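You operate a simulated robot arm through the tools that you are given. There is no shell and no other tool. Be economical: measure what you need, move in short steps, check, and stop when the job is done.

You are at the controls of a simulated two-armed robot. One attempt, no reset.

## Task
Fetch the grey foam block and set it on the blue notebook. Put the numbered disc on the top of the long steel bench away on the green mat. Shut the low cabinet door. Stack the rubber pad that says "92" from the top of the dark boxes on top of the rubber pad marked "57". Take the sample plate on the top of the white bench and put it away on the top of the blue frame. Take the red cover and leave it in the silver steel tray on the top of the long steel bench. Put the orange strap roll in the grey crate. Put the small box from the clamps place on the label shelf on the green manual. The order is free. Set down upright: red cover, small box.

Only the result counts: the job must be done as asked and must still hold three seconds after the hand-in. Knocking over, shifting, dropping, spilling or breaking anything else fails it. A push-on lid holds only when it is set on centred and level and pressed home; a screw cap is set on level and turned clockwise until tight.

## Robot
Two 6-joint arms with two-finger parallel grippers on one trunk, on a base that drives. Base frame: it is fixed to the floor where the robot stands at the start and does not move with it; the origin is under the middle of the robot, x ahead of it, y to its left, z up; the surface under the hand at the start is at about z = 860. Lengths are in mm, angles in degrees, forces in N, time in s.
The left shoulder is at the start at [80, 216, 1610], the right one opposite. With the tool pointing down near the work surface each hand reaches from about 100 to 680 mm from the robot's upright axis, wherever it stands, measured 20 degrees to its own side. Places, roughly: blue notebook [750, 750, 750]; green manual [-3250, 2500, 750]; green mat (17x18 cm) [-220, -5400, 860]; grey crate (30x22x11 cm) [-900, 800, 900]; grey foam block (5x11x5 cm) [800, 200, 900]; low cabinet door [-400, -5400, 400]; numbered disc [1000, 1250, 750]; orange strap roll (7x7x3 cm) [-1200, 800, 900]; red cover (6x6x6 cm) [300, -2000, 1000]; rubber pad [-1750, -5250, 1000]; sample plate [-1000, -6500, 1000]; small box [-3250, 1750, 1500]; steel tray (26x18x4 cm) [900, 1000, 900]; top of the blue frame [200, -2200, 800]. Payload 3.43 kg a hand.
Tool frame (each hand has its own): the origin (TCP) lies between the finger pads and is the grasp point; the fingertips stand 30 mm ahead of it; z points along the fingers, y is the line along which they close. Largest opening 94 mm; finger width 28, thickness 10; the body of the gripper, 50 by 96 mm, starts 55 mm behind the TCP.
Orientation is that of the tool frame in the base frame, as a unit quaternion [x, y, z, w]. With the fingers straight down and closing along the base's y, the tool's x points along the base's -x, its y along +y and its z along -z.

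## Interface
- The arms move only by the tool step_arm. It takes "left_commands", "right_commands" or both (then of equal length, played together; a hand with none holds still); each is text: rows parted by semicolons, each of 7 numbers parted by spaces: the shift along the tool's x, y, z in mm, then the turn, a rotation vector about the tool's x, y, z in degrees, then the closure, from 0 (fully open) to 1 (shut). In form: x y z ax ay az grip; .... A call has 1 to 8 rows; each row is the pose to reach, as a shift and turn from the pose commanded when the call began, along the tool's axes at that moment. Rows are played at 5 a second. More than 50 mm and 8.6 degrees between two rows, or a gripper value outside its range, and nothing of the call is played. A pose out of reach is approached as far as the arm can. The call stops where the force on the tool passes 40 N (or 10 N more than at its start, if that is more) or the arm is blocked; 0.2 s more then pass. The fingers move at their own pace (about 72 mm/s each) and stop on an object; they squeeze with about 42 N. The grip force told is the motor's: it shows also when the fingers shut on nothing. Time passes only in rows, and 0.2 s behind the last, so rows that repeat a pose let the fingers close. The reply holds the time, the measured pose of the TCP, the force on the tool along the base axes, the opening and the grip force, in the units named above and with some noise, with the torque about the TCP (base axes, N m) and any sound that the robot's microphone picked up.
- Cameras (640 x 400 px; columns grow to the right, rows downward): "scene" is now at [90.2, 43.4, 1761]; the picture's right is [0.60, -0.80, 0.00], its down [-0.66, -0.49, -0.57] and it looks along [0.46, 0.34, -0.82] (base axes); focal length 263 px, centre (320, 200). "left" rides on the left gripper at [76, -14, -103] in its tool frame; the picture's right is [0.18, 0.98, 0.00], its down [-0.75, 0.14, -0.64] and it looks along [-0.63, 0.12, 0.77] (tool axes); focal length 243 px, centre (320, 200). "right" rides on the right gripper at [76, 14, -103] in its tool frame; the picture's right is [-0.18, 0.98, 0.00], its down [-0.75, -0.14, -0.64] and it looks along [-0.63, -0.12, 0.77] (tool axes); focal length 243 px, centre (320, 200). There is no depth. A picture from a camera that has moved, and an enlarged one, comes with that camera's place and axes in the base frame and with its lens.
- camera(camera): a new picture of that camera. The clock stands still meanwhile.
- lift_body(by): slides the trunk up (or, below 0, down) by that many mm; the arms and the scene camera ride with it, the base frame stays. It gives what a move gives, with no picture.
- drive_base(legs): drives the robot by 1 to 6 legs, each [ahead, left, turn to the left] in mm, mm and degrees, along the robot's own axes; the way and the turn of a leg run together, so that a leg with both is an arc; at most 1500 mm and 180 degrees a leg. The arms and the cameras ride along, it lands a little off, and it stops where it bumps. It gives what a move gives.
- turn_head(pan, tilt): turns the head with the scene camera to pan (to the left, within 86 degrees either way) and tilt (down, from -29 to 69), counted from straight ahead of the robot. It gives what a move gives.
- enlarge(camera, box): a new picture of the part [left, top, right, bottom] of that camera's present view, enlarged. The clock stands still meanwhile.
- sign_off(): hands the job in; it is judged then, once.

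Go step by step. Nothing tells you exact positions but the pictures and the camera data: compare them with the known pose of the tool, close in by small moves and look again before you grip or let go. The budget is 217 turns and 212 pictures, counting those below and the enlarged ones. Unless the task says otherwise, let go and move clear before handing in.

The tools are called after "Call:" by a JSON object that holds its "api" and its "payload". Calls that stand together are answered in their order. step_arm: Moves the arms, as the interface text tells. Its arguments: {"type":"object","properties":{"left_commands":{"type":"string"},"right_commands":{"type":"string"}},"required":[]} The other tools are called the same way: lift_body (by) slides the trunk up or down; drive_base (legs) drives the base; turn_head (pan, tilt) turns the head that bears the scene camera; camera (camera) takes a picture; enlarge (camera, box) takes an enlarged picture of a part of a camera's view; sign_off () hands the job in.

At the start:

```text
time_s: 0.0
left_tool_pos: [382.8, 503.1, 999.7]
left_tool_rot: [-0.001, 1.0, 0.0, -0.001]
left_force: [0.4, -0.6, 0.3]
left_ft_torque: [0.02, 0.0, 0.0]
left_opening: 94.1
left_gripper_force: 0.0
right_tool_pos: [508.6, 13.4, 1087.5]
right_tool_rot: [0.0, 1.0, 0.0, 0.001]
right_force: [-0.8, -0.2, 0.3]
right_ft_torque: [-0.04, -0.02, 0.01]
right_opening: 94.3
right_gripper_force: 0.0
trunk travel left (down, up): [-840.0, 0.0]
robot x, y, heading: [0.2, -1.1, -0.2]
head pan, tilt: [36.6, 54.9]
```

scene: 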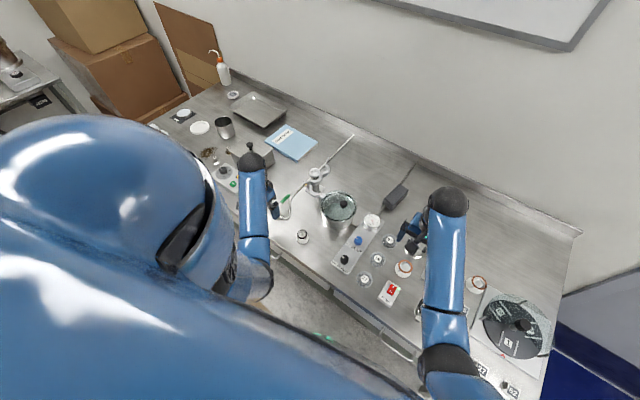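
right: 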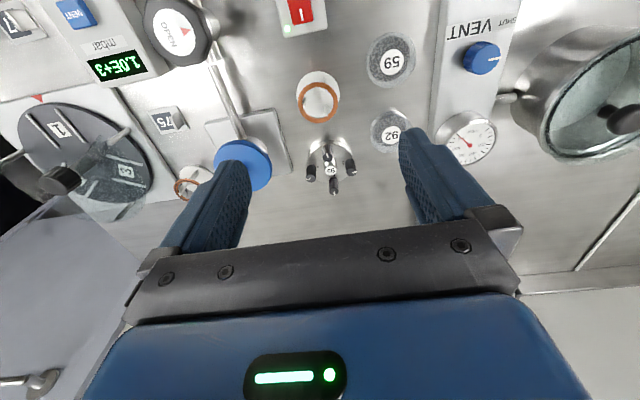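
left: 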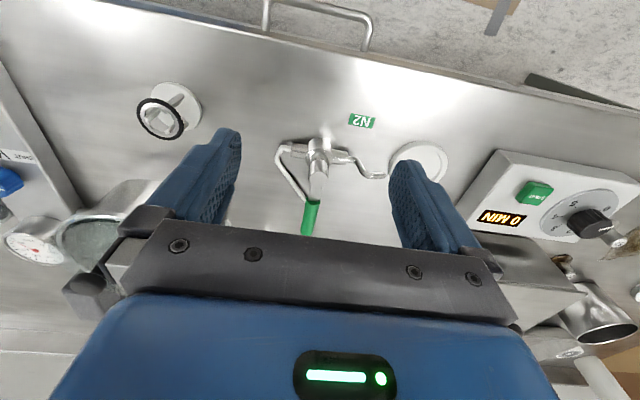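

The bench with notebook, tray, foam block and disc is in view. I'll enlarge to identify them.

Call:
{"api": "enlarge", "payload": {"camera": "scene", "box": [140, 40, 340, 200]}}

Call:
{"api": "enlarge", "payload": {"camera": "scene", "box": [300, 120, 500, 260]}}

```text
2.50 times, centred on (240, 120) of scene
camera zoom: at [90.2, 43.4, 1761.0], right [0.6, -0.8, 0.0], down [-0.66, -0.49, -0.57], along [0.46, 0.34, -0.82], focal length 658 px, centre (520, 400)
```

zoom: 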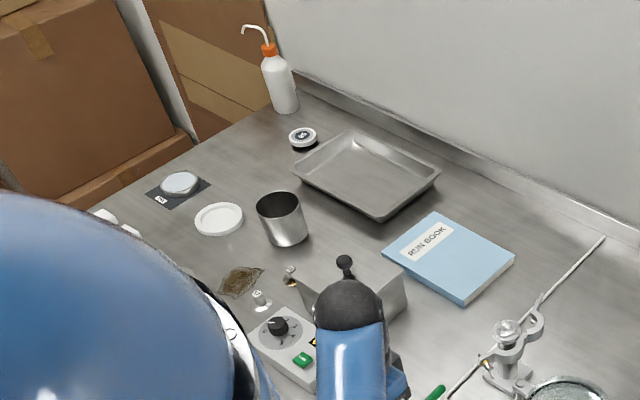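

```text
2.86 times, centred on (400, 190) of scene
camera zoom: at [90.2, 43.4, 1761.0], right [0.6, -0.8, 0.0], down [-0.66, -0.49, -0.57], along [0.46, 0.34, -0.82], focal length 753 px, centre (91, 229)
```

zoom: 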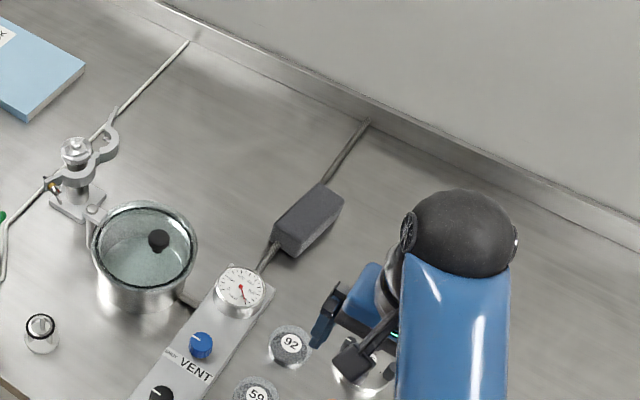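

Block lies about (766,164), long along x; the disc is the black/white puck near (885,1264). I'll raise the hands and drive nearer.

Call:
{"api": "step_arm", "payload": {"left_commands": "0 0 -50 0 0 0 0;0 0 -100 0 0 0 0;0 0 -150 0 0 0 0;0 0 -200 0 0 0 0", "right_commands": "0 0 -50 0 0 0 0;0 0 -100 0 0 0 0;0 0 -110 0 0 0 0;0 0 -110 0 0 0 0"}}

Call:
{"api": "drive_base", "payload": {"legs": [[130, 220, 0]]}}

Call:
{"api": "turn_head", "payload": {"pan": 0, "tilt": 45}}

Call:
{"api": "camera", "payload": {"camera": "scene"}}

Call:
{"api": "camera", "payload": {"camera": "right"}}

```text
time_s: 1.0
left_tool_pos: [411.1, 536.2, 1077.8]
left_tool_rot: [0.0, 1.0, 0.002, 0.002]
left_force: [-0.2, 0.3, 0.0]
left_ft_torque: [-0.01, 0.02, 0.02]
left_opening: 94.2
left_gripper_force: 0.1
left hand out of reach, approached as far as the arm can: row 2, 3, 4
right_tool_pos: [554.4, 38.1, 1126.9]
right_tool_rot: [0.0, 1.0, -0.001, 0.001]
right_force: [-0.3, -0.4, 0.1]
right_ft_torque: [0.0, 0.02, 0.01]
right_opening: 94.0
right_gripper_force: 0.1
right hand out of reach, approached as far as the arm can: row 1, 2, 3, 4
trunk travel left (down, up): [-840.0, 0.0]
robot x, y, heading: [-0.1, -1.9, -0.1]
head pan, tilt: [36.6, 54.9]
```

```text
time_s: 2.9
left_tool_pos: [540.8, 751.4, 1080.4]
left_tool_rot: [0.002, 1.0, 0.003, 0.002]
left_force: [-0.4, -0.1, 0.4]
left_ft_torque: [0.03, 0.0, -0.02]
left_opening: 94.0
left_gripper_force: 0.1
right_tool_pos: [681.9, 251.4, 1127.9]
right_tool_rot: [0.002, 1.0, 0.002, 0.001]
right_force: [-0.2, -0.4, 0.8]
right_ft_torque: [0.03, -0.02, 0.02]
right_opening: 94.0
right_gripper_force: 0.2
trunk travel left (down, up): [-840.0, 0.0]
robot x, y, heading: [127.0, 217.8, -0.3]
head pan, tilt: [36.6, 54.9]
```

```text
time_s: 3.9
left_tool_pos: [542.4, 755.0, 1077.0]
left_tool_rot: [0.002, 1.0, 0.0, 0.002]
left_force: [0.4, 0.2, -0.5]
left_ft_torque: [-0.02, 0.0, 0.04]
left_opening: 94.0
left_gripper_force: 0.0
right_tool_pos: [685.4, 257.4, 1127.0]
right_tool_rot: [0.001, 1.0, -0.001, 0.0]
right_force: [0.5, -0.4, -0.9]
right_ft_torque: [-0.03, 0.01, 0.02]
right_opening: 94.3
right_gripper_force: 0.2
trunk travel left (down, up): [-840.0, 0.0]
robot x, y, heading: [130.2, 218.5, -0.1]
head pan, tilt: [0.0, 45.0]
```

```text
206 pictures are left
camera scene: at [244.3, 221.9, 1774.2], right [0.0, -1.0, 0.0], down [-0.71, 0.0, -0.71], along [0.71, 0.0, -0.71], focal length 263 px, centre (320, 200)
```

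scene: 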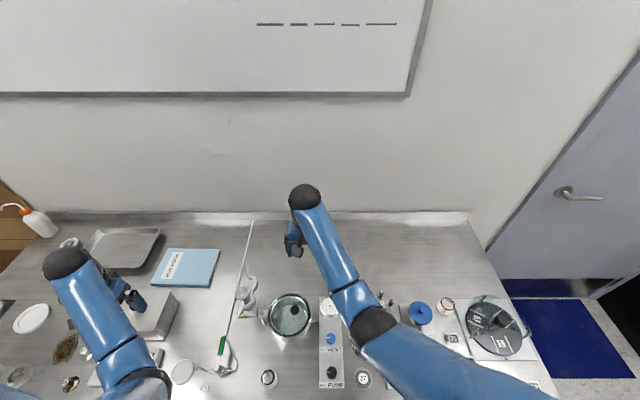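

```text
205 pictures are left
camera right: at [609.7, 271.5, 1227.7], right [0.19, 0.98, 0.0], down [0.75, -0.14, 0.64], along [0.63, -0.12, -0.77], focal length 243 px, centre (320, 200)
```

right: 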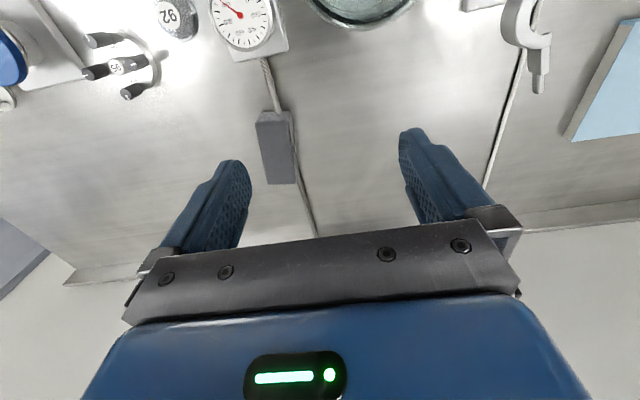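

The block is at about (765,172). Moving the right hand above it and looking closer.

Call:
{"api": "step_arm", "payload": {"right_commands": "-20 -20 20 0 0 0 0;-40 -45 50 0 0 0 0;-60 -70 80 0 0 0 0;-80 -82 120 0 0 0 0"}}

Call:
{"api": "enlarge", "payload": {"camera": "right", "box": [160, 40, 480, 240]}}

```text
time_s: 4.9
left_tool_pos: [543.4, 754.0, 1076.5]
left_tool_rot: [0.001, 1.0, 0.002, 0.0]
left_force: [0.4, -0.3, -0.4]
left_ft_torque: [-0.02, 0.04, 0.0]
left_opening: 94.5
left_gripper_force: 0.0
right_tool_pos: [763.6, 171.9, 1007.0]
right_tool_rot: [0.002, 1.0, 0.0, 0.0]
right_force: [0.4, -0.1, 0.3]
right_ft_torque: [0.0, 0.05, -0.04]
right_opening: 94.2
right_gripper_force: 0.1
trunk travel left (down, up): [-840.0, 0.0]
robot x, y, heading: [131.3, 224.4, -0.2]
head pan, tilt: [0.0, 45.0]
```

```text
2.00 times, centred on (320, 140) of right
camera zoom: at [688.6, 186.6, 1108.6], right [0.19, 0.98, 0.0], down [0.75, -0.14, 0.64], along [0.63, -0.12, -0.77], focal length 485 px, centre (320, 320)
```

zoom: 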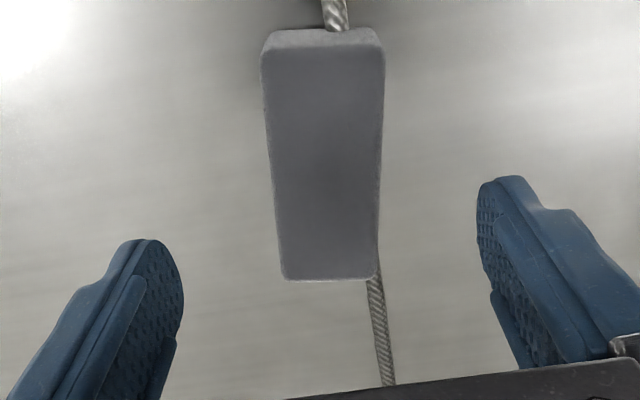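

Block centre about (777,172), yawed ~8° clockwise, with a hose beneath its edge. I'll grip the upper half only.

Call:
{"api": "step_arm", "payload": {"right_commands": "-6 0 40 0 0 4 0;-13 0 75 0 0 8 0;-13 0 100 0 0 8 0;-13 0 100 0 0 8 0.5;-13 0 100 0 0 8 1;-13 0 100 0 0 8 1;-13 0 100 0 0 8 1"}}

Call:
{"api": "camera", "payload": {"camera": "right"}}

```text
time_s: 6.5
left_tool_pos: [542.4, 754.7, 1077.6]
left_tool_rot: [0.002, 1.0, 0.001, 0.002]
left_force: [0.4, -0.3, -0.2]
left_ft_torque: [0.02, 0.01, -0.04]
left_opening: 93.8
left_gripper_force: 0.1
right_tool_pos: [755.2, 166.8, 926.0]
right_tool_rot: [0.072, 0.997, 0.0, 0.0]
right_force: [0.0, -0.8, 0.9]
right_ft_torque: [0.01, -0.03, 0.06]
right_opening: 48.4
right_gripper_force: 41.7
right hand out of reach, approached as far as the arm can: row 2, 3, 4, 5, 6, 7
trunk travel left (down, up): [-840.0, 0.0]
robot x, y, heading: [127.3, 218.8, -0.1]
head pan, tilt: [0.0, 45.0]
```

```text
203 pictures are left
camera right: at [682.1, 191.7, 1026.5], right [0.32, 0.95, 0.0], down [0.73, -0.25, 0.64], along [0.61, -0.21, -0.77], focal length 243 px, centre (320, 200)
```

right: 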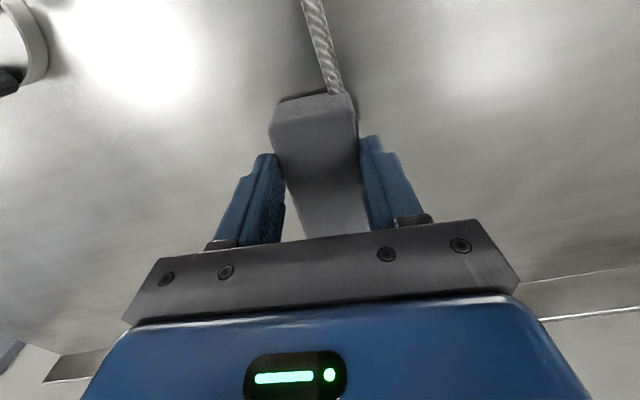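

The grip is shallow because of reach. I'll open, lower the trunk a little and regrip.

Call:
{"api": "step_arm", "payload": {"right_commands": "0 0 0 0 0 0 0.3;0 0 0 0 0 0 0.2"}}

Call:
{"api": "lift_body", "payload": {"by": -18}}

Call:
{"api": "step_arm", "payload": {"right_commands": "0 0 0 0 0 0 1;0 0 0 0 0 0 1;0 0 0 0 0 0 1"}}

Call:
{"api": "lift_body", "payload": {"by": 18}}

Call:
{"api": "camera", "payload": {"camera": "right"}}

```text
time_s: 7.1
left_tool_pos: [542.6, 753.4, 1077.5]
left_tool_rot: [0.002, 1.0, 0.001, 0.002]
left_force: [-0.4, -0.2, -0.2]
left_ft_torque: [-0.01, 0.0, -0.01]
left_opening: 94.0
left_gripper_force: 0.0
right_tool_pos: [755.1, 167.5, 925.5]
right_tool_rot: [0.071, 0.997, -0.001, 0.0]
right_force: [-0.8, -0.6, -0.7]
right_ft_torque: [0.0, -0.01, -0.01]
right_opening: 75.1
right_gripper_force: 0.0
trunk travel left (down, up): [-840.0, 0.0]
robot x, y, heading: [127.6, 222.7, -0.4]
head pan, tilt: [0.0, 45.0]
```

```text
time_s: 7.7
left_tool_pos: [542.8, 754.3, 1058.7]
left_tool_rot: [0.002, 1.0, 0.002, 0.002]
left_force: [-0.1, -0.2, 0.4]
left_ft_torque: [0.05, 0.0, 0.0]
left_opening: 93.9
left_gripper_force: 0.0
right_tool_pos: [755.7, 166.2, 906.2]
right_tool_rot: [0.071, 0.997, 0.0, 0.0]
right_force: [0.2, 0.5, -0.1]
right_ft_torque: [-0.01, 0.02, -0.01]
right_opening: 75.1
right_gripper_force: 0.3
trunk travel left (down, up): [-822.0, 18.0]
robot x, y, heading: [129.5, 215.3, -0.2]
head pan, tilt: [0.0, 45.0]
```

```text
time_s: 8.5
left_tool_pos: [542.6, 754.5, 1059.8]
left_tool_rot: [0.002, 1.0, 0.001, 0.002]
left_force: [-0.1, 0.8, 0.3]
left_ft_torque: [0.0, 0.01, 0.02]
left_opening: 94.0
left_gripper_force: 0.1
right_tool_pos: [754.6, 166.4, 907.3]
right_tool_rot: [0.071, 0.997, 0.0, 0.0]
right_force: [0.3, -0.3, 1.8]
right_ft_torque: [-0.02, 0.02, 0.01]
right_opening: 52.0
right_gripper_force: 41.9
trunk travel left (down, up): [-822.0, 18.0]
robot x, y, heading: [128.2, 221.3, -0.4]
head pan, tilt: [0.0, 45.0]
```

```text
time_s: 9.2
left_tool_pos: [542.5, 754.3, 1078.0]
left_tool_rot: [0.001, 1.0, 0.002, 0.001]
left_force: [-0.3, -0.5, 0.7]
left_ft_torque: [-0.02, -0.01, 0.03]
left_opening: 93.9
left_gripper_force: 0.0
right_tool_pos: [754.1, 167.0, 925.5]
right_tool_rot: [0.072, 0.997, -0.001, 0.0]
right_force: [-0.5, -0.2, 0.0]
right_ft_torque: [-0.02, 0.02, -0.02]
right_opening: 52.2
right_gripper_force: 42.0
trunk travel left (down, up): [-840.0, 0.0]
robot x, y, heading: [130.2, 222.8, 0.0]
head pan, tilt: [0.0, 45.0]
```

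```text
202 pictures are left
camera right: at [681.7, 191.4, 1026.7], right [0.32, 0.95, 0.0], down [0.73, -0.25, 0.64], along [0.61, -0.21, -0.77], focal length 243 px, centre (320, 200)
```

right: 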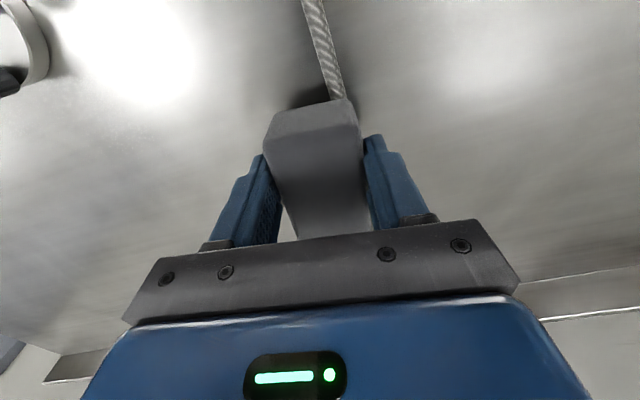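

Gripped well (52 mm). Lift it and look.

Call:
{"api": "step_arm", "payload": {"right_commands": "10 0 -50 0 0 -4 1;20 0 -100 0 0 -8 1;60 0 -150 0 0 -8 1;60 0 -180 0 0 -8 1"}}

Call:
{"api": "camera", "payload": {"camera": "scene"}}

Call:
{"api": "camera", "payload": {"camera": "right"}}

```text
refused: row 1 steps farther than a row can; nothing moved
```

```text
201 pictures are left
camera scene: at [242.4, 219.8, 1774.4], right [0.0, -1.0, 0.0], down [-0.71, 0.0, -0.71], along [0.71, 0.0, -0.71], focal length 263 px, centre (320, 200)
```

scene: 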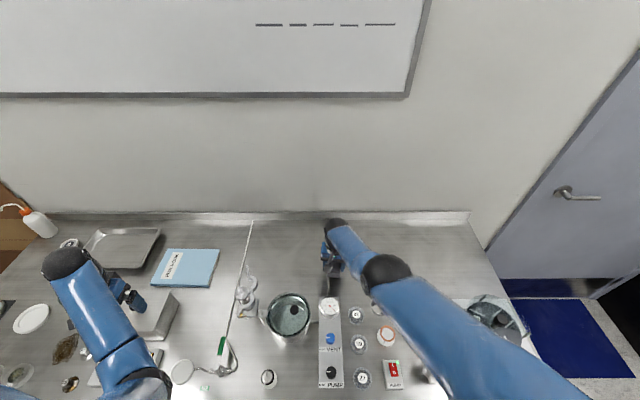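

```text
200 pictures are left
camera right: at [681.7, 191.4, 1026.7], right [0.32, 0.95, 0.0], down [0.73, -0.25, 0.64], along [0.61, -0.21, -0.77], focal length 243 px, centre (320, 200)
```

right: 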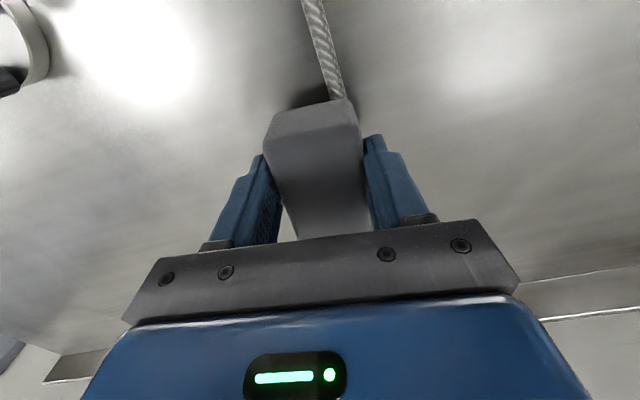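

Lifting again in legal steps.

Call:
{"api": "step_arm", "payload": {"right_commands": "0 0 -40 0 0 -4 1;10 0 -80 0 0 -8 1;30 0 -120 0 0 -8 1;60 0 -150 0 0 -8 1"}}

Call:
{"api": "camera", "payload": {"camera": "scene"}}

```text
time_s: 10.2
left_tool_pos: [541.8, 754.2, 1077.6]
left_tool_rot: [0.002, 1.0, 0.001, 0.001]
left_force: [0.0, 0.5, -0.2]
left_ft_torque: [0.02, 0.02, 0.01]
left_opening: 93.8
left_gripper_force: 0.1
right_tool_pos: [694.4, 173.4, 1076.1]
right_tool_rot: [0.001, 1.0, 0.0, -0.001]
right_force: [0.7, 0.6, 0.3]
right_ft_torque: [-0.03, 0.01, 0.02]
right_opening: 52.0
right_gripper_force: 41.8
trunk travel left (down, up): [-840.0, 0.0]
robot x, y, heading: [128.7, 219.4, -0.4]
head pan, tilt: [0.0, 45.0]
```

```text
199 pictures are left
camera scene: at [241.8, 220.4, 1774.4], right [0.0, -1.0, 0.0], down [-0.71, 0.0, -0.71], along [0.71, 0.0, -0.71], focal length 263 px, centre (320, 200)
```

scene: 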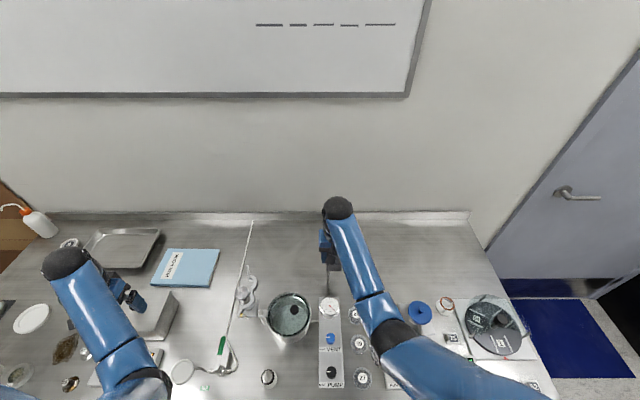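

Held. Driving left to the notebook.

Call:
{"api": "drive_base", "payload": {"legs": [[0, 565, 0]]}}

Call:
{"api": "camera", "payload": {"camera": "right"}}

Call:
{"api": "camera", "payload": {"camera": "scene"}}

```text
time_s: 13.4
left_tool_pos: [542.3, 1319.5, 1077.5]
left_tool_rot: [0.001, 1.0, 0.003, 0.002]
left_force: [0.9, -0.1, -0.2]
left_ft_torque: [0.03, -0.03, 0.06]
left_opening: 94.1
left_gripper_force: 0.1
right_tool_pos: [697.8, 739.3, 1075.5]
right_tool_rot: [0.001, 1.0, 0.001, 0.0]
right_force: [-0.2, 0.3, 0.5]
right_ft_torque: [-0.02, 0.01, 0.01]
right_opening: 49.6
right_gripper_force: 41.8
trunk travel left (down, up): [-840.0, 0.0]
robot x, y, heading: [130.2, 788.0, -0.2]
head pan, tilt: [0.0, 45.0]
```

```text
198 pictures are left
camera right: at [621.3, 754.5, 1176.7], right [0.19, 0.98, 0.0], down [0.75, -0.14, 0.64], along [0.63, -0.12, -0.77], focal length 243 px, centre (320, 200)
```

right: 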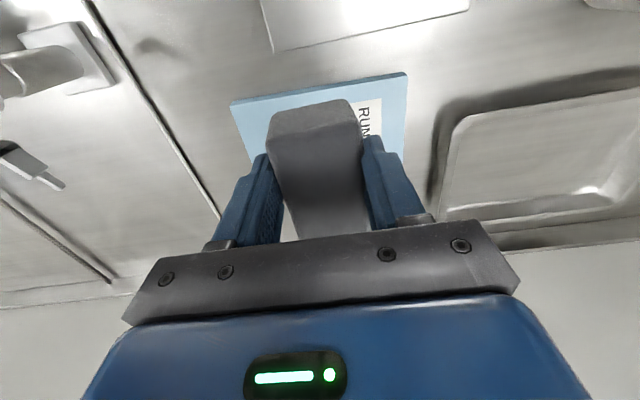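

```text
197 pictures are left
camera scene: at [244.6, 783.6, 1774.4], right [0.0, -1.0, 0.0], down [-0.71, 0.0, -0.71], along [0.71, 0.0, -0.71], focal length 263 px, centre (320, 200)
```

scene: 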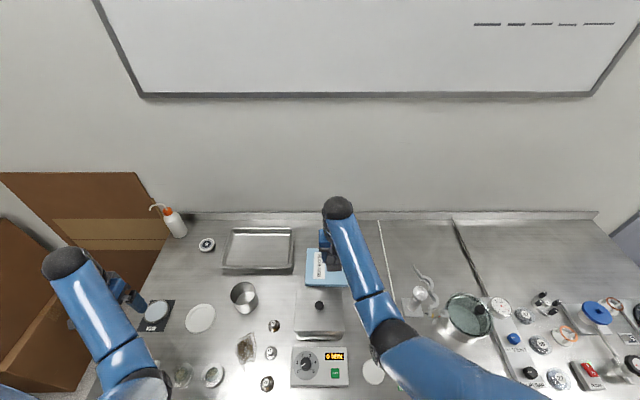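

Notebook centre about (775,725), the block centre sits ~20 mm ahead of the TCP. Lowering above it to z≈945.

Call:
{"api": "step_arm", "payload": {"right_commands": "-25 -5 40 0 0 0 1;-50 -10 75 0 0 0 1;-55 -11 110 0 0 0 1;-55 -11 130 0 0 0 1"}}

Call:
{"api": "camera", "payload": {"camera": "right"}}

Call:
{"api": "enlarge", "payload": {"camera": "scene", "box": [200, 200, 440, 350]}}

```text
time_s: 14.4
left_tool_pos: [542.8, 1322.5, 1076.2]
left_tool_rot: [0.002, 1.0, 0.0, 0.001]
left_force: [0.2, -0.4, 0.4]
left_ft_torque: [-0.01, 0.02, 0.0]
left_opening: 94.0
left_gripper_force: 0.0
right_tool_pos: [753.3, 732.8, 945.2]
right_tool_rot: [0.001, 1.0, 0.0, 0.0]
right_force: [-0.7, 0.5, -0.4]
right_ft_torque: [-0.04, -0.03, 0.01]
right_opening: 49.5
right_gripper_force: 42.5
trunk travel left (down, up): [-840.0, 0.0]
robot x, y, heading: [128.6, 787.6, -0.0]
head pan, tilt: [0.0, 45.0]
```

```text
196 pictures are left
camera right: at [676.5, 747.2, 1047.5], right [0.19, 0.98, 0.0], down [0.75, -0.14, 0.64], along [0.63, -0.12, -0.77], focal length 243 px, centre (320, 200)
```

right: 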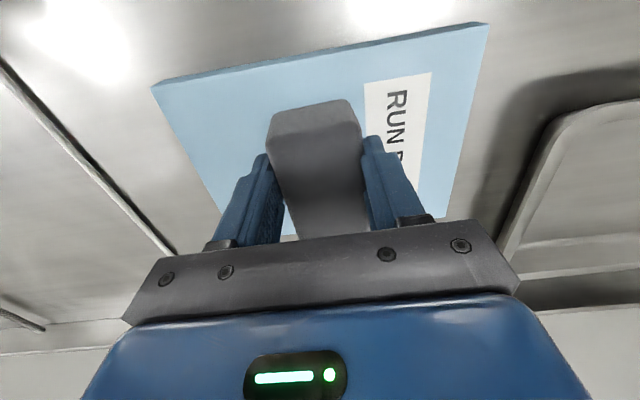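

```text
2.67 times, centred on (320, 275) of scene
camera zoom: at [244.0, 787.9, 1774.4], right [0.0, -1.0, 0.0], down [-0.71, 0.0, -0.71], along [0.71, 0.0, -0.71], focal length 702 px, centre (320, 0)
```

zoom: 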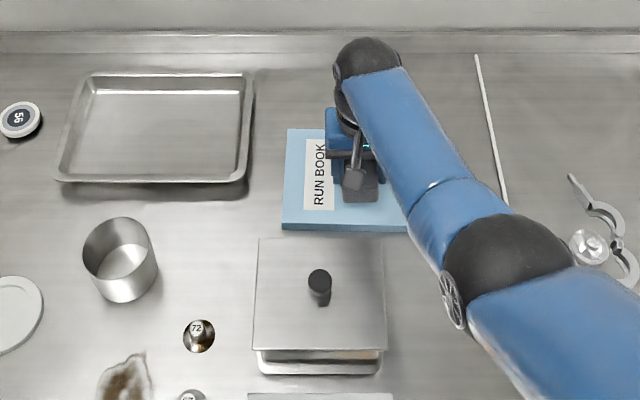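

Centred over the notebook. Lowering gently to contact.

Call:
{"api": "step_arm", "payload": {"right_commands": "0 0 6 0 0 0 1;0 0 12 0 0 0 1;0 0 18 0 0 0 1"}}

Call:
{"api": "camera", "payload": {"camera": "right"}}

```text
time_s: 15.2
left_tool_pos: [541.4, 1321.0, 1079.1]
left_tool_rot: [0.001, 1.0, 0.001, 0.003]
left_force: [-0.5, 0.4, -0.6]
left_ft_torque: [-0.03, -0.01, -0.02]
left_opening: 94.2
left_gripper_force: 0.0
right_tool_pos: [751.7, 731.5, 929.7]
right_tool_rot: [0.0, 1.0, 0.001, 0.002]
right_force: [2.2, 0.5, 8.7]
right_ft_torque: [0.23, 0.14, -0.09]
right_opening: 48.8
right_gripper_force: 41.7
trunk travel left (down, up): [-840.0, 0.0]
robot x, y, heading: [133.6, 785.2, -0.2]
head pan, tilt: [0.0, 45.0]
```

```text
194 pictures are left
camera right: at [675.9, 746.3, 1030.5], right [0.19, 0.98, 0.0], down [0.75, -0.14, 0.65], along [0.64, -0.12, -0.76], focal length 243 px, centre (320, 200)
```

right: 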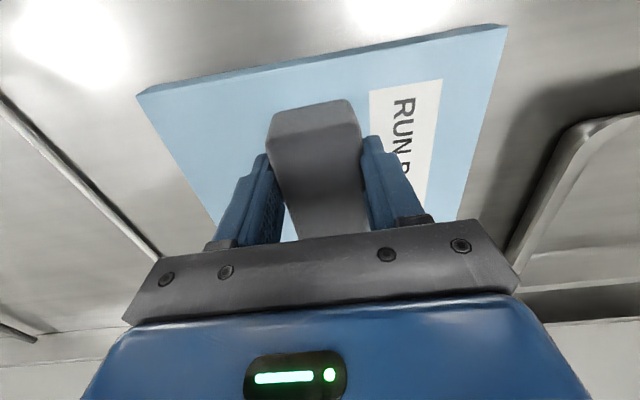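

Contact (8.7 N). Release and rise.

Call:
{"api": "step_arm", "payload": {"right_commands": "0 0 0 0 0 0 0.5;0 0 0 0 0 0 0.1;0 0 0 0 0 0 0;0 0 -40 0 0 0 0;0 0 -80 0 0 0 0;10 0 -120 0 0 0 0;40 0 -150 0 0 0 0"}}

Call:
{"api": "camera", "payload": {"camera": "right"}}

Call:
{"api": "camera", "payload": {"camera": "left"}}

```text
time_s: 16.8
left_tool_pos: [541.7, 1322.5, 1078.0]
left_tool_rot: [0.001, 1.0, 0.001, 0.003]
left_force: [0.0, 0.2, -0.3]
left_ft_torque: [-0.01, 0.01, 0.04]
left_opening: 94.0
left_gripper_force: 0.1
right_tool_pos: [707.1, 727.7, 1077.5]
right_tool_rot: [0.001, 1.0, 0.0, 0.0]
right_force: [0.2, -0.1, 0.3]
right_ft_torque: [-0.02, 0.02, 0.02]
right_opening: 93.8
right_gripper_force: 0.0
trunk travel left (down, up): [-840.0, 0.0]
robot x, y, heading: [130.0, 785.3, -0.0]
head pan, tilt: [0.0, 45.0]
```

```text
193 pictures are left
camera right: at [632.1, 743.4, 1179.7], right [0.19, 0.98, 0.0], down [0.75, -0.14, 0.64], along [0.63, -0.12, -0.77], focal length 243 px, centre (320, 200)
```

right: 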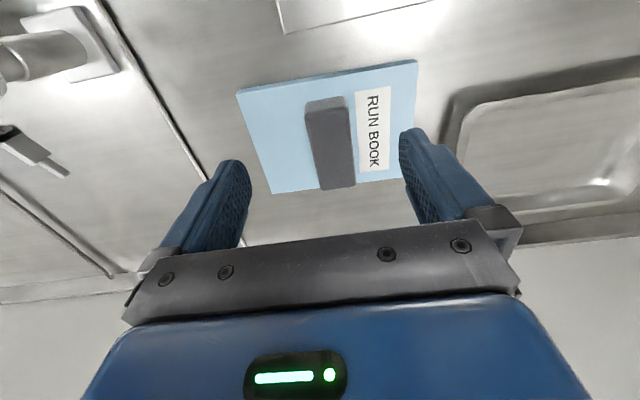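

```text
192 pictures are left
camera left: at [463.9, 1307.5, 1179.3], right [-0.18, 0.98, 0.0], down [0.75, 0.14, 0.65], along [0.63, 0.12, -0.76], focal length 243 px, centre (320, 200)
```

left: 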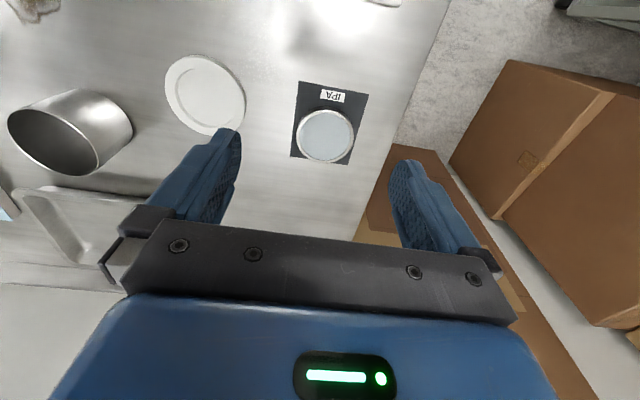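

Foam block is on the notebook. Next the disc at about (880,1250): I'll tuck the left hand inward, drive left and look.

Call:
{"api": "step_arm", "payload": {"left_commands": "0 -45 0 0 0 0 0;0 -90 0 0 0 0 0;0 -135 0 0 0 0 0;0 -180 0 0 0 0 0;0 -225 0 0 0 0 0;0 -270 0 0 0 0 0", "right_commands": "45 0 0 0 0 0 0;90 0 0 0 0 0 0;135 0 0 0 0 0 0;180 0 0 0 0 0 0;180 0 0 0 0 0 0;180 0 0 0 0 0 0"}}

Call:
{"api": "drive_base", "payload": {"legs": [[0, 290, 0]]}}

Call:
{"api": "camera", "payload": {"camera": "scene"}}

```text
time_s: 18.2
left_tool_pos: [547.9, 1049.9, 1044.5]
left_tool_rot: [0.0, 1.0, 0.002, 0.003]
left_force: [-0.2, -0.1, 0.4]
left_ft_torque: [0.02, 0.02, -0.03]
left_opening: 93.8
left_gripper_force: 0.0
left hand out of reach, approached as far as the arm can: row 1, 2, 3, 4, 5, 6
right_tool_pos: [538.7, 730.6, 1046.6]
right_tool_rot: [0.001, 1.0, 0.001, 0.001]
right_force: [0.4, 0.2, 0.5]
right_ft_torque: [0.02, 0.0, 0.02]
right_opening: 94.3
right_gripper_force: 0.1
right hand out of reach, approached as far as the arm can: row 2, 3, 4, 5, 6
trunk travel left (down, up): [-840.0, 0.0]
robot x, y, heading: [129.9, 786.0, 0.1]
head pan, tilt: [0.0, 45.0]
```

```text
time_s: 20.2
left_tool_pos: [548.1, 1330.4, 1044.5]
left_tool_rot: [0.0, 1.0, 0.004, 0.003]
left_force: [-0.9, 0.2, 0.3]
left_ft_torque: [0.01, 0.01, -0.01]
left_opening: 94.2
left_gripper_force: 0.0
right_tool_pos: [539.5, 1012.2, 1046.3]
right_tool_rot: [0.0, 1.0, 0.002, 0.002]
right_force: [-0.3, -0.5, 0.7]
right_ft_torque: [0.04, -0.03, 0.03]
right_opening: 93.9
right_gripper_force: 0.1
trunk travel left (down, up): [-840.0, 0.0]
robot x, y, heading: [130.5, 1069.9, 0.2]
head pan, tilt: [0.0, 45.0]
```

```text
191 pictures are left
camera scene: at [244.6, 1065.0, 1774.4], right [0.0, -1.0, 0.0], down [-0.71, 0.0, -0.71], along [0.71, 0.0, -0.71], focal length 263 px, centre (320, 200)
```

scene: 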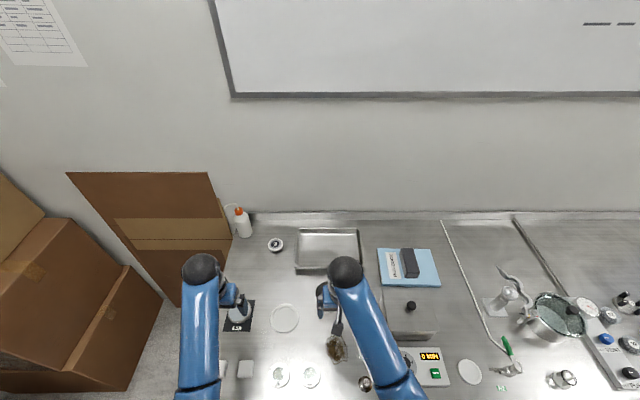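

Disc at about (879,1245), out of reach from here. Checking the clearance between base and bench by looking straight down.

Call:
{"api": "turn_head", "payload": {"pan": 0, "tilt": 69}}

Call:
{"api": "camera", "payload": {"camera": "scene"}}

```text
time_s: 21.1
left_tool_pos: [546.2, 1334.5, 1044.2]
left_tool_rot: [0.0, 1.0, 0.001, 0.004]
left_force: [-0.3, 0.1, -0.3]
left_ft_torque: [0.01, 0.03, -0.01]
left_opening: 94.0
left_gripper_force: 0.0
right_tool_pos: [539.1, 1017.2, 1046.9]
right_tool_rot: [0.001, 1.0, 0.001, 0.002]
right_force: [0.1, -0.4, 0.6]
right_ft_torque: [-0.01, 0.0, 0.0]
right_opening: 94.0
right_gripper_force: 0.0
trunk travel left (down, up): [-840.0, 0.0]
robot x, y, heading: [129.8, 1066.2, -0.0]
head pan, tilt: [0.0, 68.8]
```

```text
190 pictures are left
camera scene: at [219.3, 1071.1, 1745.5], right [0.0, -1.0, 0.0], down [-0.93, 0.0, -0.36], along [0.36, 0.0, -0.93], focal length 263 px, centre (320, 200)
```

scene: 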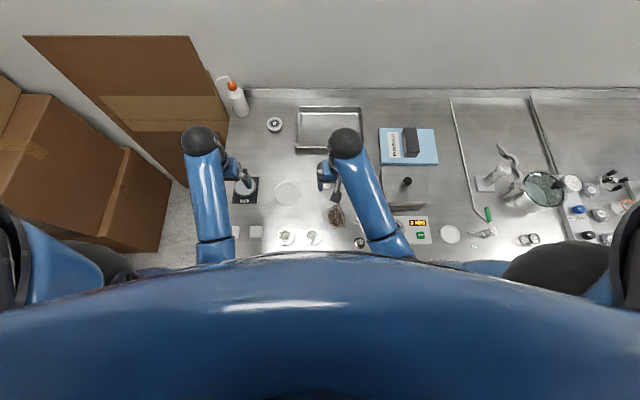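

I can't see the floor; try a small forward drive, which stops on any bump.

Call:
{"api": "drive_base", "payload": {"legs": [[50, 0, 0]]}}

```text
time_s: 21.8
left_tool_pos: [550.3, 1334.6, 1044.9]
left_tool_rot: [0.001, 1.0, 0.002, 0.003]
left_force: [0.5, 0.6, 0.0]
left_ft_torque: [0.02, 0.0, 0.0]
left_opening: 93.7
left_gripper_force: 0.1
right_tool_pos: [541.6, 1016.1, 1047.8]
right_tool_rot: [0.0, 1.0, 0.0, 0.002]
right_force: [0.2, -0.9, 0.8]
right_ft_torque: [-0.01, -0.05, -0.03]
right_opening: 93.9
right_gripper_force: 0.0
trunk travel left (down, up): [-840.0, 0.0]
robot x, y, heading: [137.1, 1070.4, 0.1]
head pan, tilt: [0.0, 68.8]
stopped in leg 1: the robot was blocked; the commanded pose is now the measured one
```

Base is against the bench. I'll back off slightly, stretch the left hand out high over the disc, then lower the trunk.

Call:
{"api": "drive_base", "payload": {"legs": [[-8, 0, 0]]}}

Call:
{"api": "step_arm", "payload": {"left_commands": "-45 -10 -5 0 0 0 0;-90 -20 -10 0 0 0 0;-135 -30 -15 0 0 0 0;-180 -40 -20 0 0 0 0;-225 -60 -25 0 0 0 0;-270 -80 -30 0 0 0 0;-300 -88 -30 0 0 0 0;-330 -88 -30 0 0 0 0"}}

Call:
{"api": "camera", "payload": {"camera": "left"}}

```text
time_s: 22.6
left_tool_pos: [543.6, 1335.3, 1043.7]
left_tool_rot: [0.0, 1.0, 0.001, 0.003]
left_force: [0.1, -0.6, -0.7]
left_ft_torque: [0.01, 0.04, 0.02]
left_opening: 94.1
left_gripper_force: 0.1
right_tool_pos: [535.2, 1016.0, 1046.6]
right_tool_rot: [-0.001, 1.0, 0.0, 0.001]
right_force: [-0.8, -0.2, -0.8]
right_ft_torque: [0.01, -0.02, 0.01]
right_opening: 94.3
right_gripper_force: 0.0
trunk travel left (down, up): [-840.0, 0.0]
robot x, y, heading: [126.6, 1070.5, 0.1]
head pan, tilt: [0.0, 68.8]
```

```text
time_s: 24.4
left_tool_pos: [855.1, 1246.1, 1081.7]
left_tool_rot: [0.0, 1.0, 0.002, 0.005]
left_force: [0.4, 0.2, -0.1]
left_ft_torque: [-0.03, -0.01, -0.01]
left_opening: 94.0
left_gripper_force: 0.0
left hand out of reach, approached as far as the arm can: row 8
right_tool_pos: [535.6, 1014.9, 1047.5]
right_tool_rot: [0.0, 1.0, 0.0, 0.003]
right_force: [-0.3, 0.1, -1.2]
right_ft_torque: [0.02, 0.03, 0.04]
right_opening: 93.9
right_gripper_force: 0.1
trunk travel left (down, up): [-840.0, 0.0]
robot x, y, heading: [128.0, 1072.0, -0.1]
head pan, tilt: [0.0, 68.8]
```

```text
189 pictures are left
camera left: at [777.0, 1232.3, 1182.4], right [-0.18, 0.98, 0.0], down [0.75, 0.14, 0.65], along [0.64, 0.12, -0.76], focal length 243 px, centre (320, 200)
```

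left: 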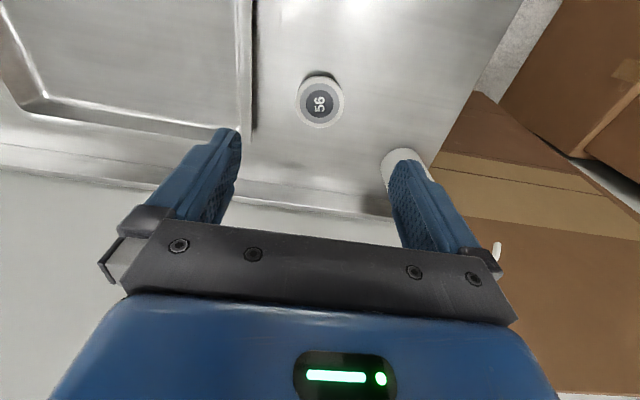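

Disc "56" is at (875,1252). Before lowering the trunk I'll stretch the right hand forward and up so it stays clear.

Call:
{"api": "step_arm", "payload": {"right_commands": "-45 -10 0 0 0 0 0;-85 -20 -20 0 0 0 0;-120 -30 -45 0 0 0 0;-150 -40 -75 0 0 0 0;-180 -50 -105 0 0 0 0;-210 -55 -140 0 0 0 0;-220 -60 -180 0 0 0 0", "left_commands": "0 5 0 0 0 0 0;0 5 0 0 0 0 0;0 5 0 0 0 0 0;0 5 0 0 0 0 0;0 5 0 0 0 0 0;0 5 0 0 0 0 0;0 5 0 0 0 0 0"}}

Call:
{"api": "lift_body", "payload": {"by": -120}}

Call:
{"api": "turn_head", "payload": {"pan": 0, "tilt": 50}}

Call:
{"api": "camera", "payload": {"camera": "scene"}}

Call:
{"api": "camera", "payload": {"camera": "left"}}

```text
time_s: 26.0
left_tool_pos: [854.8, 1252.5, 1080.7]
left_tool_rot: [0.0, 1.0, 0.002, 0.004]
left_force: [0.3, 0.3, -0.9]
left_ft_torque: [0.01, -0.03, -0.03]
left_opening: 94.0
left_gripper_force: 0.1
right_tool_pos: [798.1, 960.7, 1195.4]
right_tool_rot: [0.0, 1.0, 0.001, 0.001]
right_force: [0.3, 0.0, 0.7]
right_ft_torque: [-0.02, -0.02, -0.02]
right_opening: 94.0
right_gripper_force: 0.1
right hand out of reach, approached as far as the arm can: row 3, 4, 5, 6, 7
trunk travel left (down, up): [-840.0, 0.0]
robot x, y, heading: [121.7, 1071.0, -0.3]
head pan, tilt: [0.0, 68.8]
```

```text
time_s: 27.5
left_tool_pos: [855.5, 1251.9, 962.4]
left_tool_rot: [0.0, 1.0, 0.002, 0.003]
left_force: [0.1, -0.2, -0.5]
left_ft_torque: [0.01, 0.02, -0.03]
left_opening: 94.1
left_gripper_force: 0.1
right_tool_pos: [797.4, 961.1, 1075.2]
right_tool_rot: [0.0, 1.0, 0.001, 0.002]
right_force: [0.2, 0.2, 0.7]
right_ft_torque: [0.04, 0.02, 0.01]
right_opening: 93.8
right_gripper_force: 0.1
trunk travel left (down, up): [-720.0, 120.0]
robot x, y, heading: [124.1, 1068.2, -0.0]
head pan, tilt: [0.0, 68.8]
```

```text
time_s: 28.3
left_tool_pos: [853.6, 1251.5, 962.2]
left_tool_rot: [0.0, 1.0, 0.002, 0.003]
left_force: [0.0, 0.3, 1.7]
left_ft_torque: [0.02, -0.02, -0.03]
left_opening: 93.9
left_gripper_force: 0.0
right_tool_pos: [797.2, 960.7, 1074.7]
right_tool_rot: [0.0, 1.0, 0.001, 0.003]
right_force: [0.4, 0.1, 0.2]
right_ft_torque: [0.0, -0.02, -0.01]
right_opening: 93.9
right_gripper_force: 0.0
trunk travel left (down, up): [-720.0, 120.0]
robot x, y, heading: [124.3, 1068.5, -0.1]
head pan, tilt: [0.0, 50.0]
```

```text
188 pictures are left
camera scene: at [235.8, 1070.0, 1647.4], right [0.0, -1.0, 0.0], down [-0.77, 0.0, -0.64], along [0.64, 0.0, -0.77], focal length 263 px, centre (320, 200)
```

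scene: 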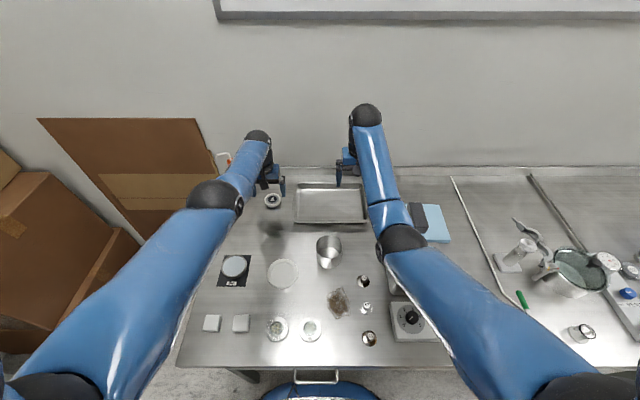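

```text
187 pictures are left
camera left: at [776.3, 1237.0, 1063.0], right [-0.18, 0.98, 0.0], down [0.75, 0.14, 0.65], along [0.64, 0.12, -0.76], focal length 243 px, centre (320, 200)
```

left: 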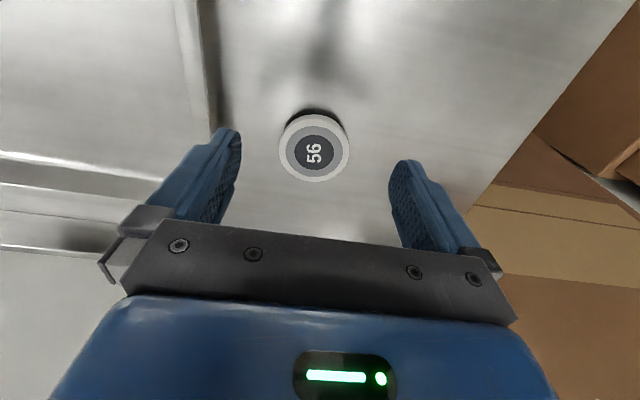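

Disc at (872,1250). Narrow the fingers slightly, shift forward, then lower the trunk.

Call:
{"api": "step_arm", "payload": {"left_commands": "-10 -1 0 0 0 0 0.2;-18 -2 0 0 0 0 0.2;-18 -2 0 0 0 0 0.2"}}

Call:
{"api": "lift_body", "payload": {"by": -50}}

Call:
{"api": "camera", "payload": {"camera": "left"}}

```text
time_s: 29.1
left_tool_pos: [856.4, 1250.0, 968.8]
left_tool_rot: [0.0, 1.0, 0.002, 0.003]
left_force: [-0.7, 1.0, -0.3]
left_ft_torque: [-0.01, 0.03, -0.01]
left_opening: 75.1
left_gripper_force: 0.1
left hand out of reach, approached as far as the arm can: row 1, 2, 3
right_tool_pos: [797.9, 960.1, 1073.9]
right_tool_rot: [0.0, 1.0, 0.001, 0.001]
right_force: [-0.7, -1.1, -0.9]
right_ft_torque: [0.02, 0.05, -0.02]
right_opening: 94.1
right_gripper_force: 0.0
trunk travel left (down, up): [-720.0, 120.0]
robot x, y, heading: [122.7, 1069.3, 0.1]
head pan, tilt: [0.0, 50.0]
```

```text
time_s: 30.0
left_tool_pos: [856.0, 1250.1, 918.0]
left_tool_rot: [0.0, 1.0, 0.001, 0.003]
left_force: [0.5, 0.3, 0.1]
left_ft_torque: [0.03, -0.02, 0.01]
left_opening: 75.3
left_gripper_force: 0.0
right_tool_pos: [797.1, 961.2, 1024.6]
right_tool_rot: [0.0, 1.0, 0.001, 0.003]
right_force: [-0.6, 0.5, 0.0]
right_ft_torque: [0.0, -0.01, 0.0]
right_opening: 94.1
right_gripper_force: 0.0
trunk travel left (down, up): [-670.0, 170.0]
robot x, y, heading: [126.9, 1072.5, -0.1]
head pan, tilt: [0.0, 50.0]
```

```text
186 pictures are left
camera left: at [778.4, 1234.9, 1018.3], right [-0.18, 0.98, 0.0], down [0.75, 0.14, 0.65], along [0.64, 0.12, -0.76], focal length 243 px, centre (320, 200)
```

left: 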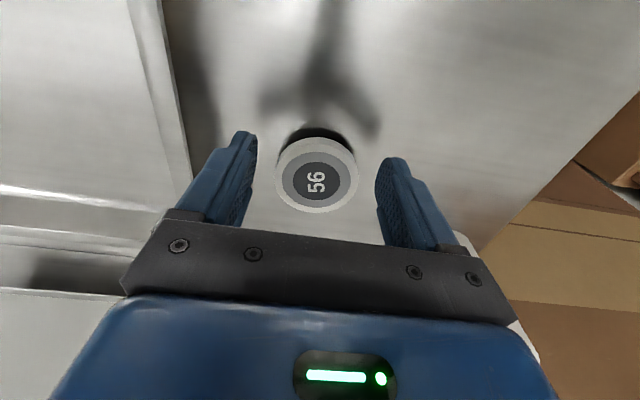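

Need ~14 mm more forward. Raise hand relative to shoulder while going forward, then lower trunk further.

Call:
{"api": "step_arm", "payload": {"left_commands": "0 0 -30 0 0 0 0.2;-10 0 -50 0 0 0 0.2;-18 0 -55 0 0 0 0.2;-18 0 -55 0 0 0 0.2", "right_commands": "0 0 -20 0 0 0 0;0 0 -40 0 0 0 0;0 0 -60 0 0 0 0;0 0 -60 0 0 0 0"}}

Call:
{"api": "lift_body", "payload": {"by": -55}}

Call:
{"api": "camera", "payload": {"camera": "left"}}

```text
time_s: 31.0
left_tool_pos: [872.2, 1249.0, 972.6]
left_tool_rot: [0.0, 1.0, 0.001, 0.004]
left_force: [0.4, -0.1, -0.3]
left_ft_torque: [0.02, 0.02, 0.01]
left_opening: 74.9
left_gripper_force: 0.1
right_tool_pos: [823.4, 966.2, 1067.6]
right_tool_rot: [0.0, 1.0, 0.001, 0.002]
right_force: [-0.2, 0.0, 0.1]
right_ft_torque: [0.0, 0.0, 0.03]
right_opening: 94.1
right_gripper_force: 0.1
right hand out of reach, approached as far as the arm can: row 1, 2, 3, 4
trunk travel left (down, up): [-670.0, 170.0]
robot x, y, heading: [130.6, 1066.9, -0.0]
head pan, tilt: [0.0, 50.0]
```

```text
time_s: 32.0
left_tool_pos: [870.9, 1248.3, 918.6]
left_tool_rot: [0.0, 1.0, 0.001, 0.003]
left_force: [0.6, 0.1, -0.4]
left_ft_torque: [-0.01, 0.01, -0.01]
left_opening: 75.2
left_gripper_force: 0.1
right_tool_pos: [822.5, 965.8, 1012.7]
right_tool_rot: [0.0, 1.0, 0.001, 0.002]
right_force: [0.5, 0.5, 0.2]
right_ft_torque: [-0.02, -0.01, 0.0]
right_opening: 94.0
right_gripper_force: 0.2
trunk travel left (down, up): [-615.0, 225.0]
robot x, y, heading: [126.5, 1066.3, 0.3]
head pan, tilt: [0.0, 50.0]
```

```text
185 pictures are left
camera left: at [794.3, 1234.8, 1019.4], right [-0.18, 0.98, 0.0], down [0.75, 0.14, 0.65], along [0.64, 0.12, -0.76], focal length 243 px, centre (320, 200)
```

left: 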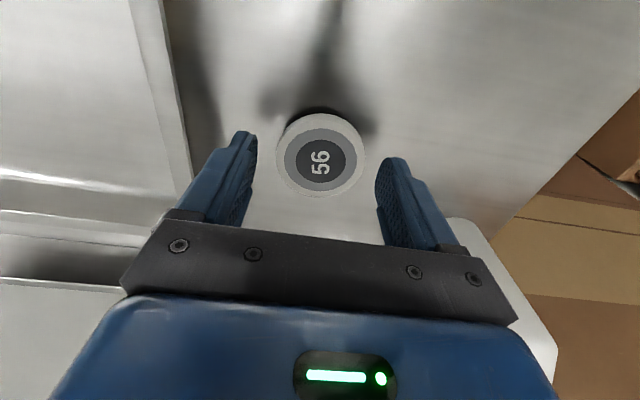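

Aligned. Lower 24 mm via the trunk and close.

Call:
{"api": "lift_body", "payload": {"by": -24}}

Call:
{"api": "step_arm", "payload": {"left_commands": "0 0 0 0 0 0 0.6;0 0 0 0 0 0 1;0 0 0 0 0 0 1;0 0 0 0 0 0 1"}}

Call:
{"api": "lift_body", "payload": {"by": 80}}

Call:
{"api": "camera", "payload": {"camera": "left"}}

```text
time_s: 32.7
left_tool_pos: [871.4, 1249.2, 894.0]
left_tool_rot: [0.0, 1.0, 0.002, 0.004]
left_force: [0.1, -0.7, 0.1]
left_ft_torque: [0.05, -0.01, -0.01]
left_opening: 75.2
left_gripper_force: 0.1
right_tool_pos: [823.7, 966.2, 988.4]
right_tool_rot: [0.001, 1.0, 0.001, 0.002]
right_force: [0.4, 0.0, 0.6]
right_ft_torque: [0.01, -0.03, -0.01]
right_opening: 94.2
right_gripper_force: 0.0
trunk travel left (down, up): [-591.0, 249.0]
robot x, y, heading: [129.5, 1071.8, 0.1]
head pan, tilt: [0.0, 50.0]
```

```text
time_s: 33.7
left_tool_pos: [871.0, 1249.3, 893.5]
left_tool_rot: [0.0, 1.0, 0.002, 0.004]
left_force: [-1.3, 0.6, 3.4]
left_ft_torque: [0.03, 0.0, 0.03]
left_opening: 58.4
left_gripper_force: 42.4
right_tool_pos: [821.5, 965.3, 988.6]
right_tool_rot: [0.0, 1.0, 0.0, 0.003]
right_force: [0.3, 0.7, -0.3]
right_ft_torque: [0.0, 0.02, -0.01]
right_opening: 93.9
right_gripper_force: 0.0
trunk travel left (down, up): [-591.0, 249.0]
robot x, y, heading: [125.5, 1072.9, 0.2]
head pan, tilt: [0.0, 50.0]
```

```text
time_s: 34.8
left_tool_pos: [872.6, 1248.7, 973.0]
left_tool_rot: [0.0, 1.0, 0.002, 0.003]
left_force: [0.5, -0.1, -0.6]
left_ft_torque: [0.02, 0.01, 0.0]
left_opening: 58.3
left_gripper_force: 42.0
right_tool_pos: [825.1, 965.8, 1068.2]
right_tool_rot: [0.0, 1.0, 0.001, 0.002]
right_force: [-0.3, 0.0, -0.8]
right_ft_torque: [-0.04, -0.02, 0.02]
right_opening: 94.1
right_gripper_force: 0.1
trunk travel left (down, up): [-671.0, 169.0]
robot x, y, heading: [125.9, 1068.6, 0.1]
head pan, tilt: [0.0, 50.0]
```

```text
184 pictures are left
camera left: at [794.7, 1234.9, 1074.8], right [-0.18, 0.98, 0.0], down [0.75, 0.14, 0.65], along [0.64, 0.12, -0.76], focal length 243 px, centre (320, 200)
```

left: 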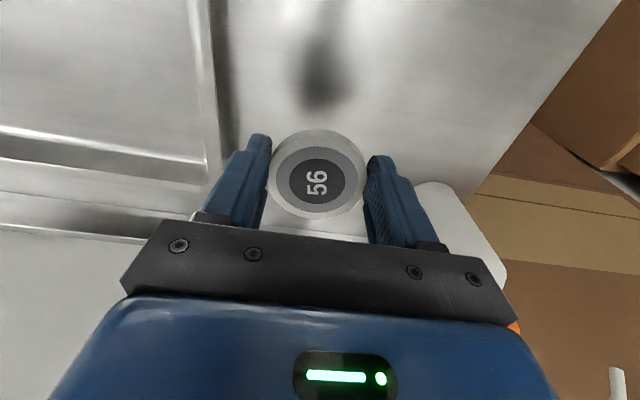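

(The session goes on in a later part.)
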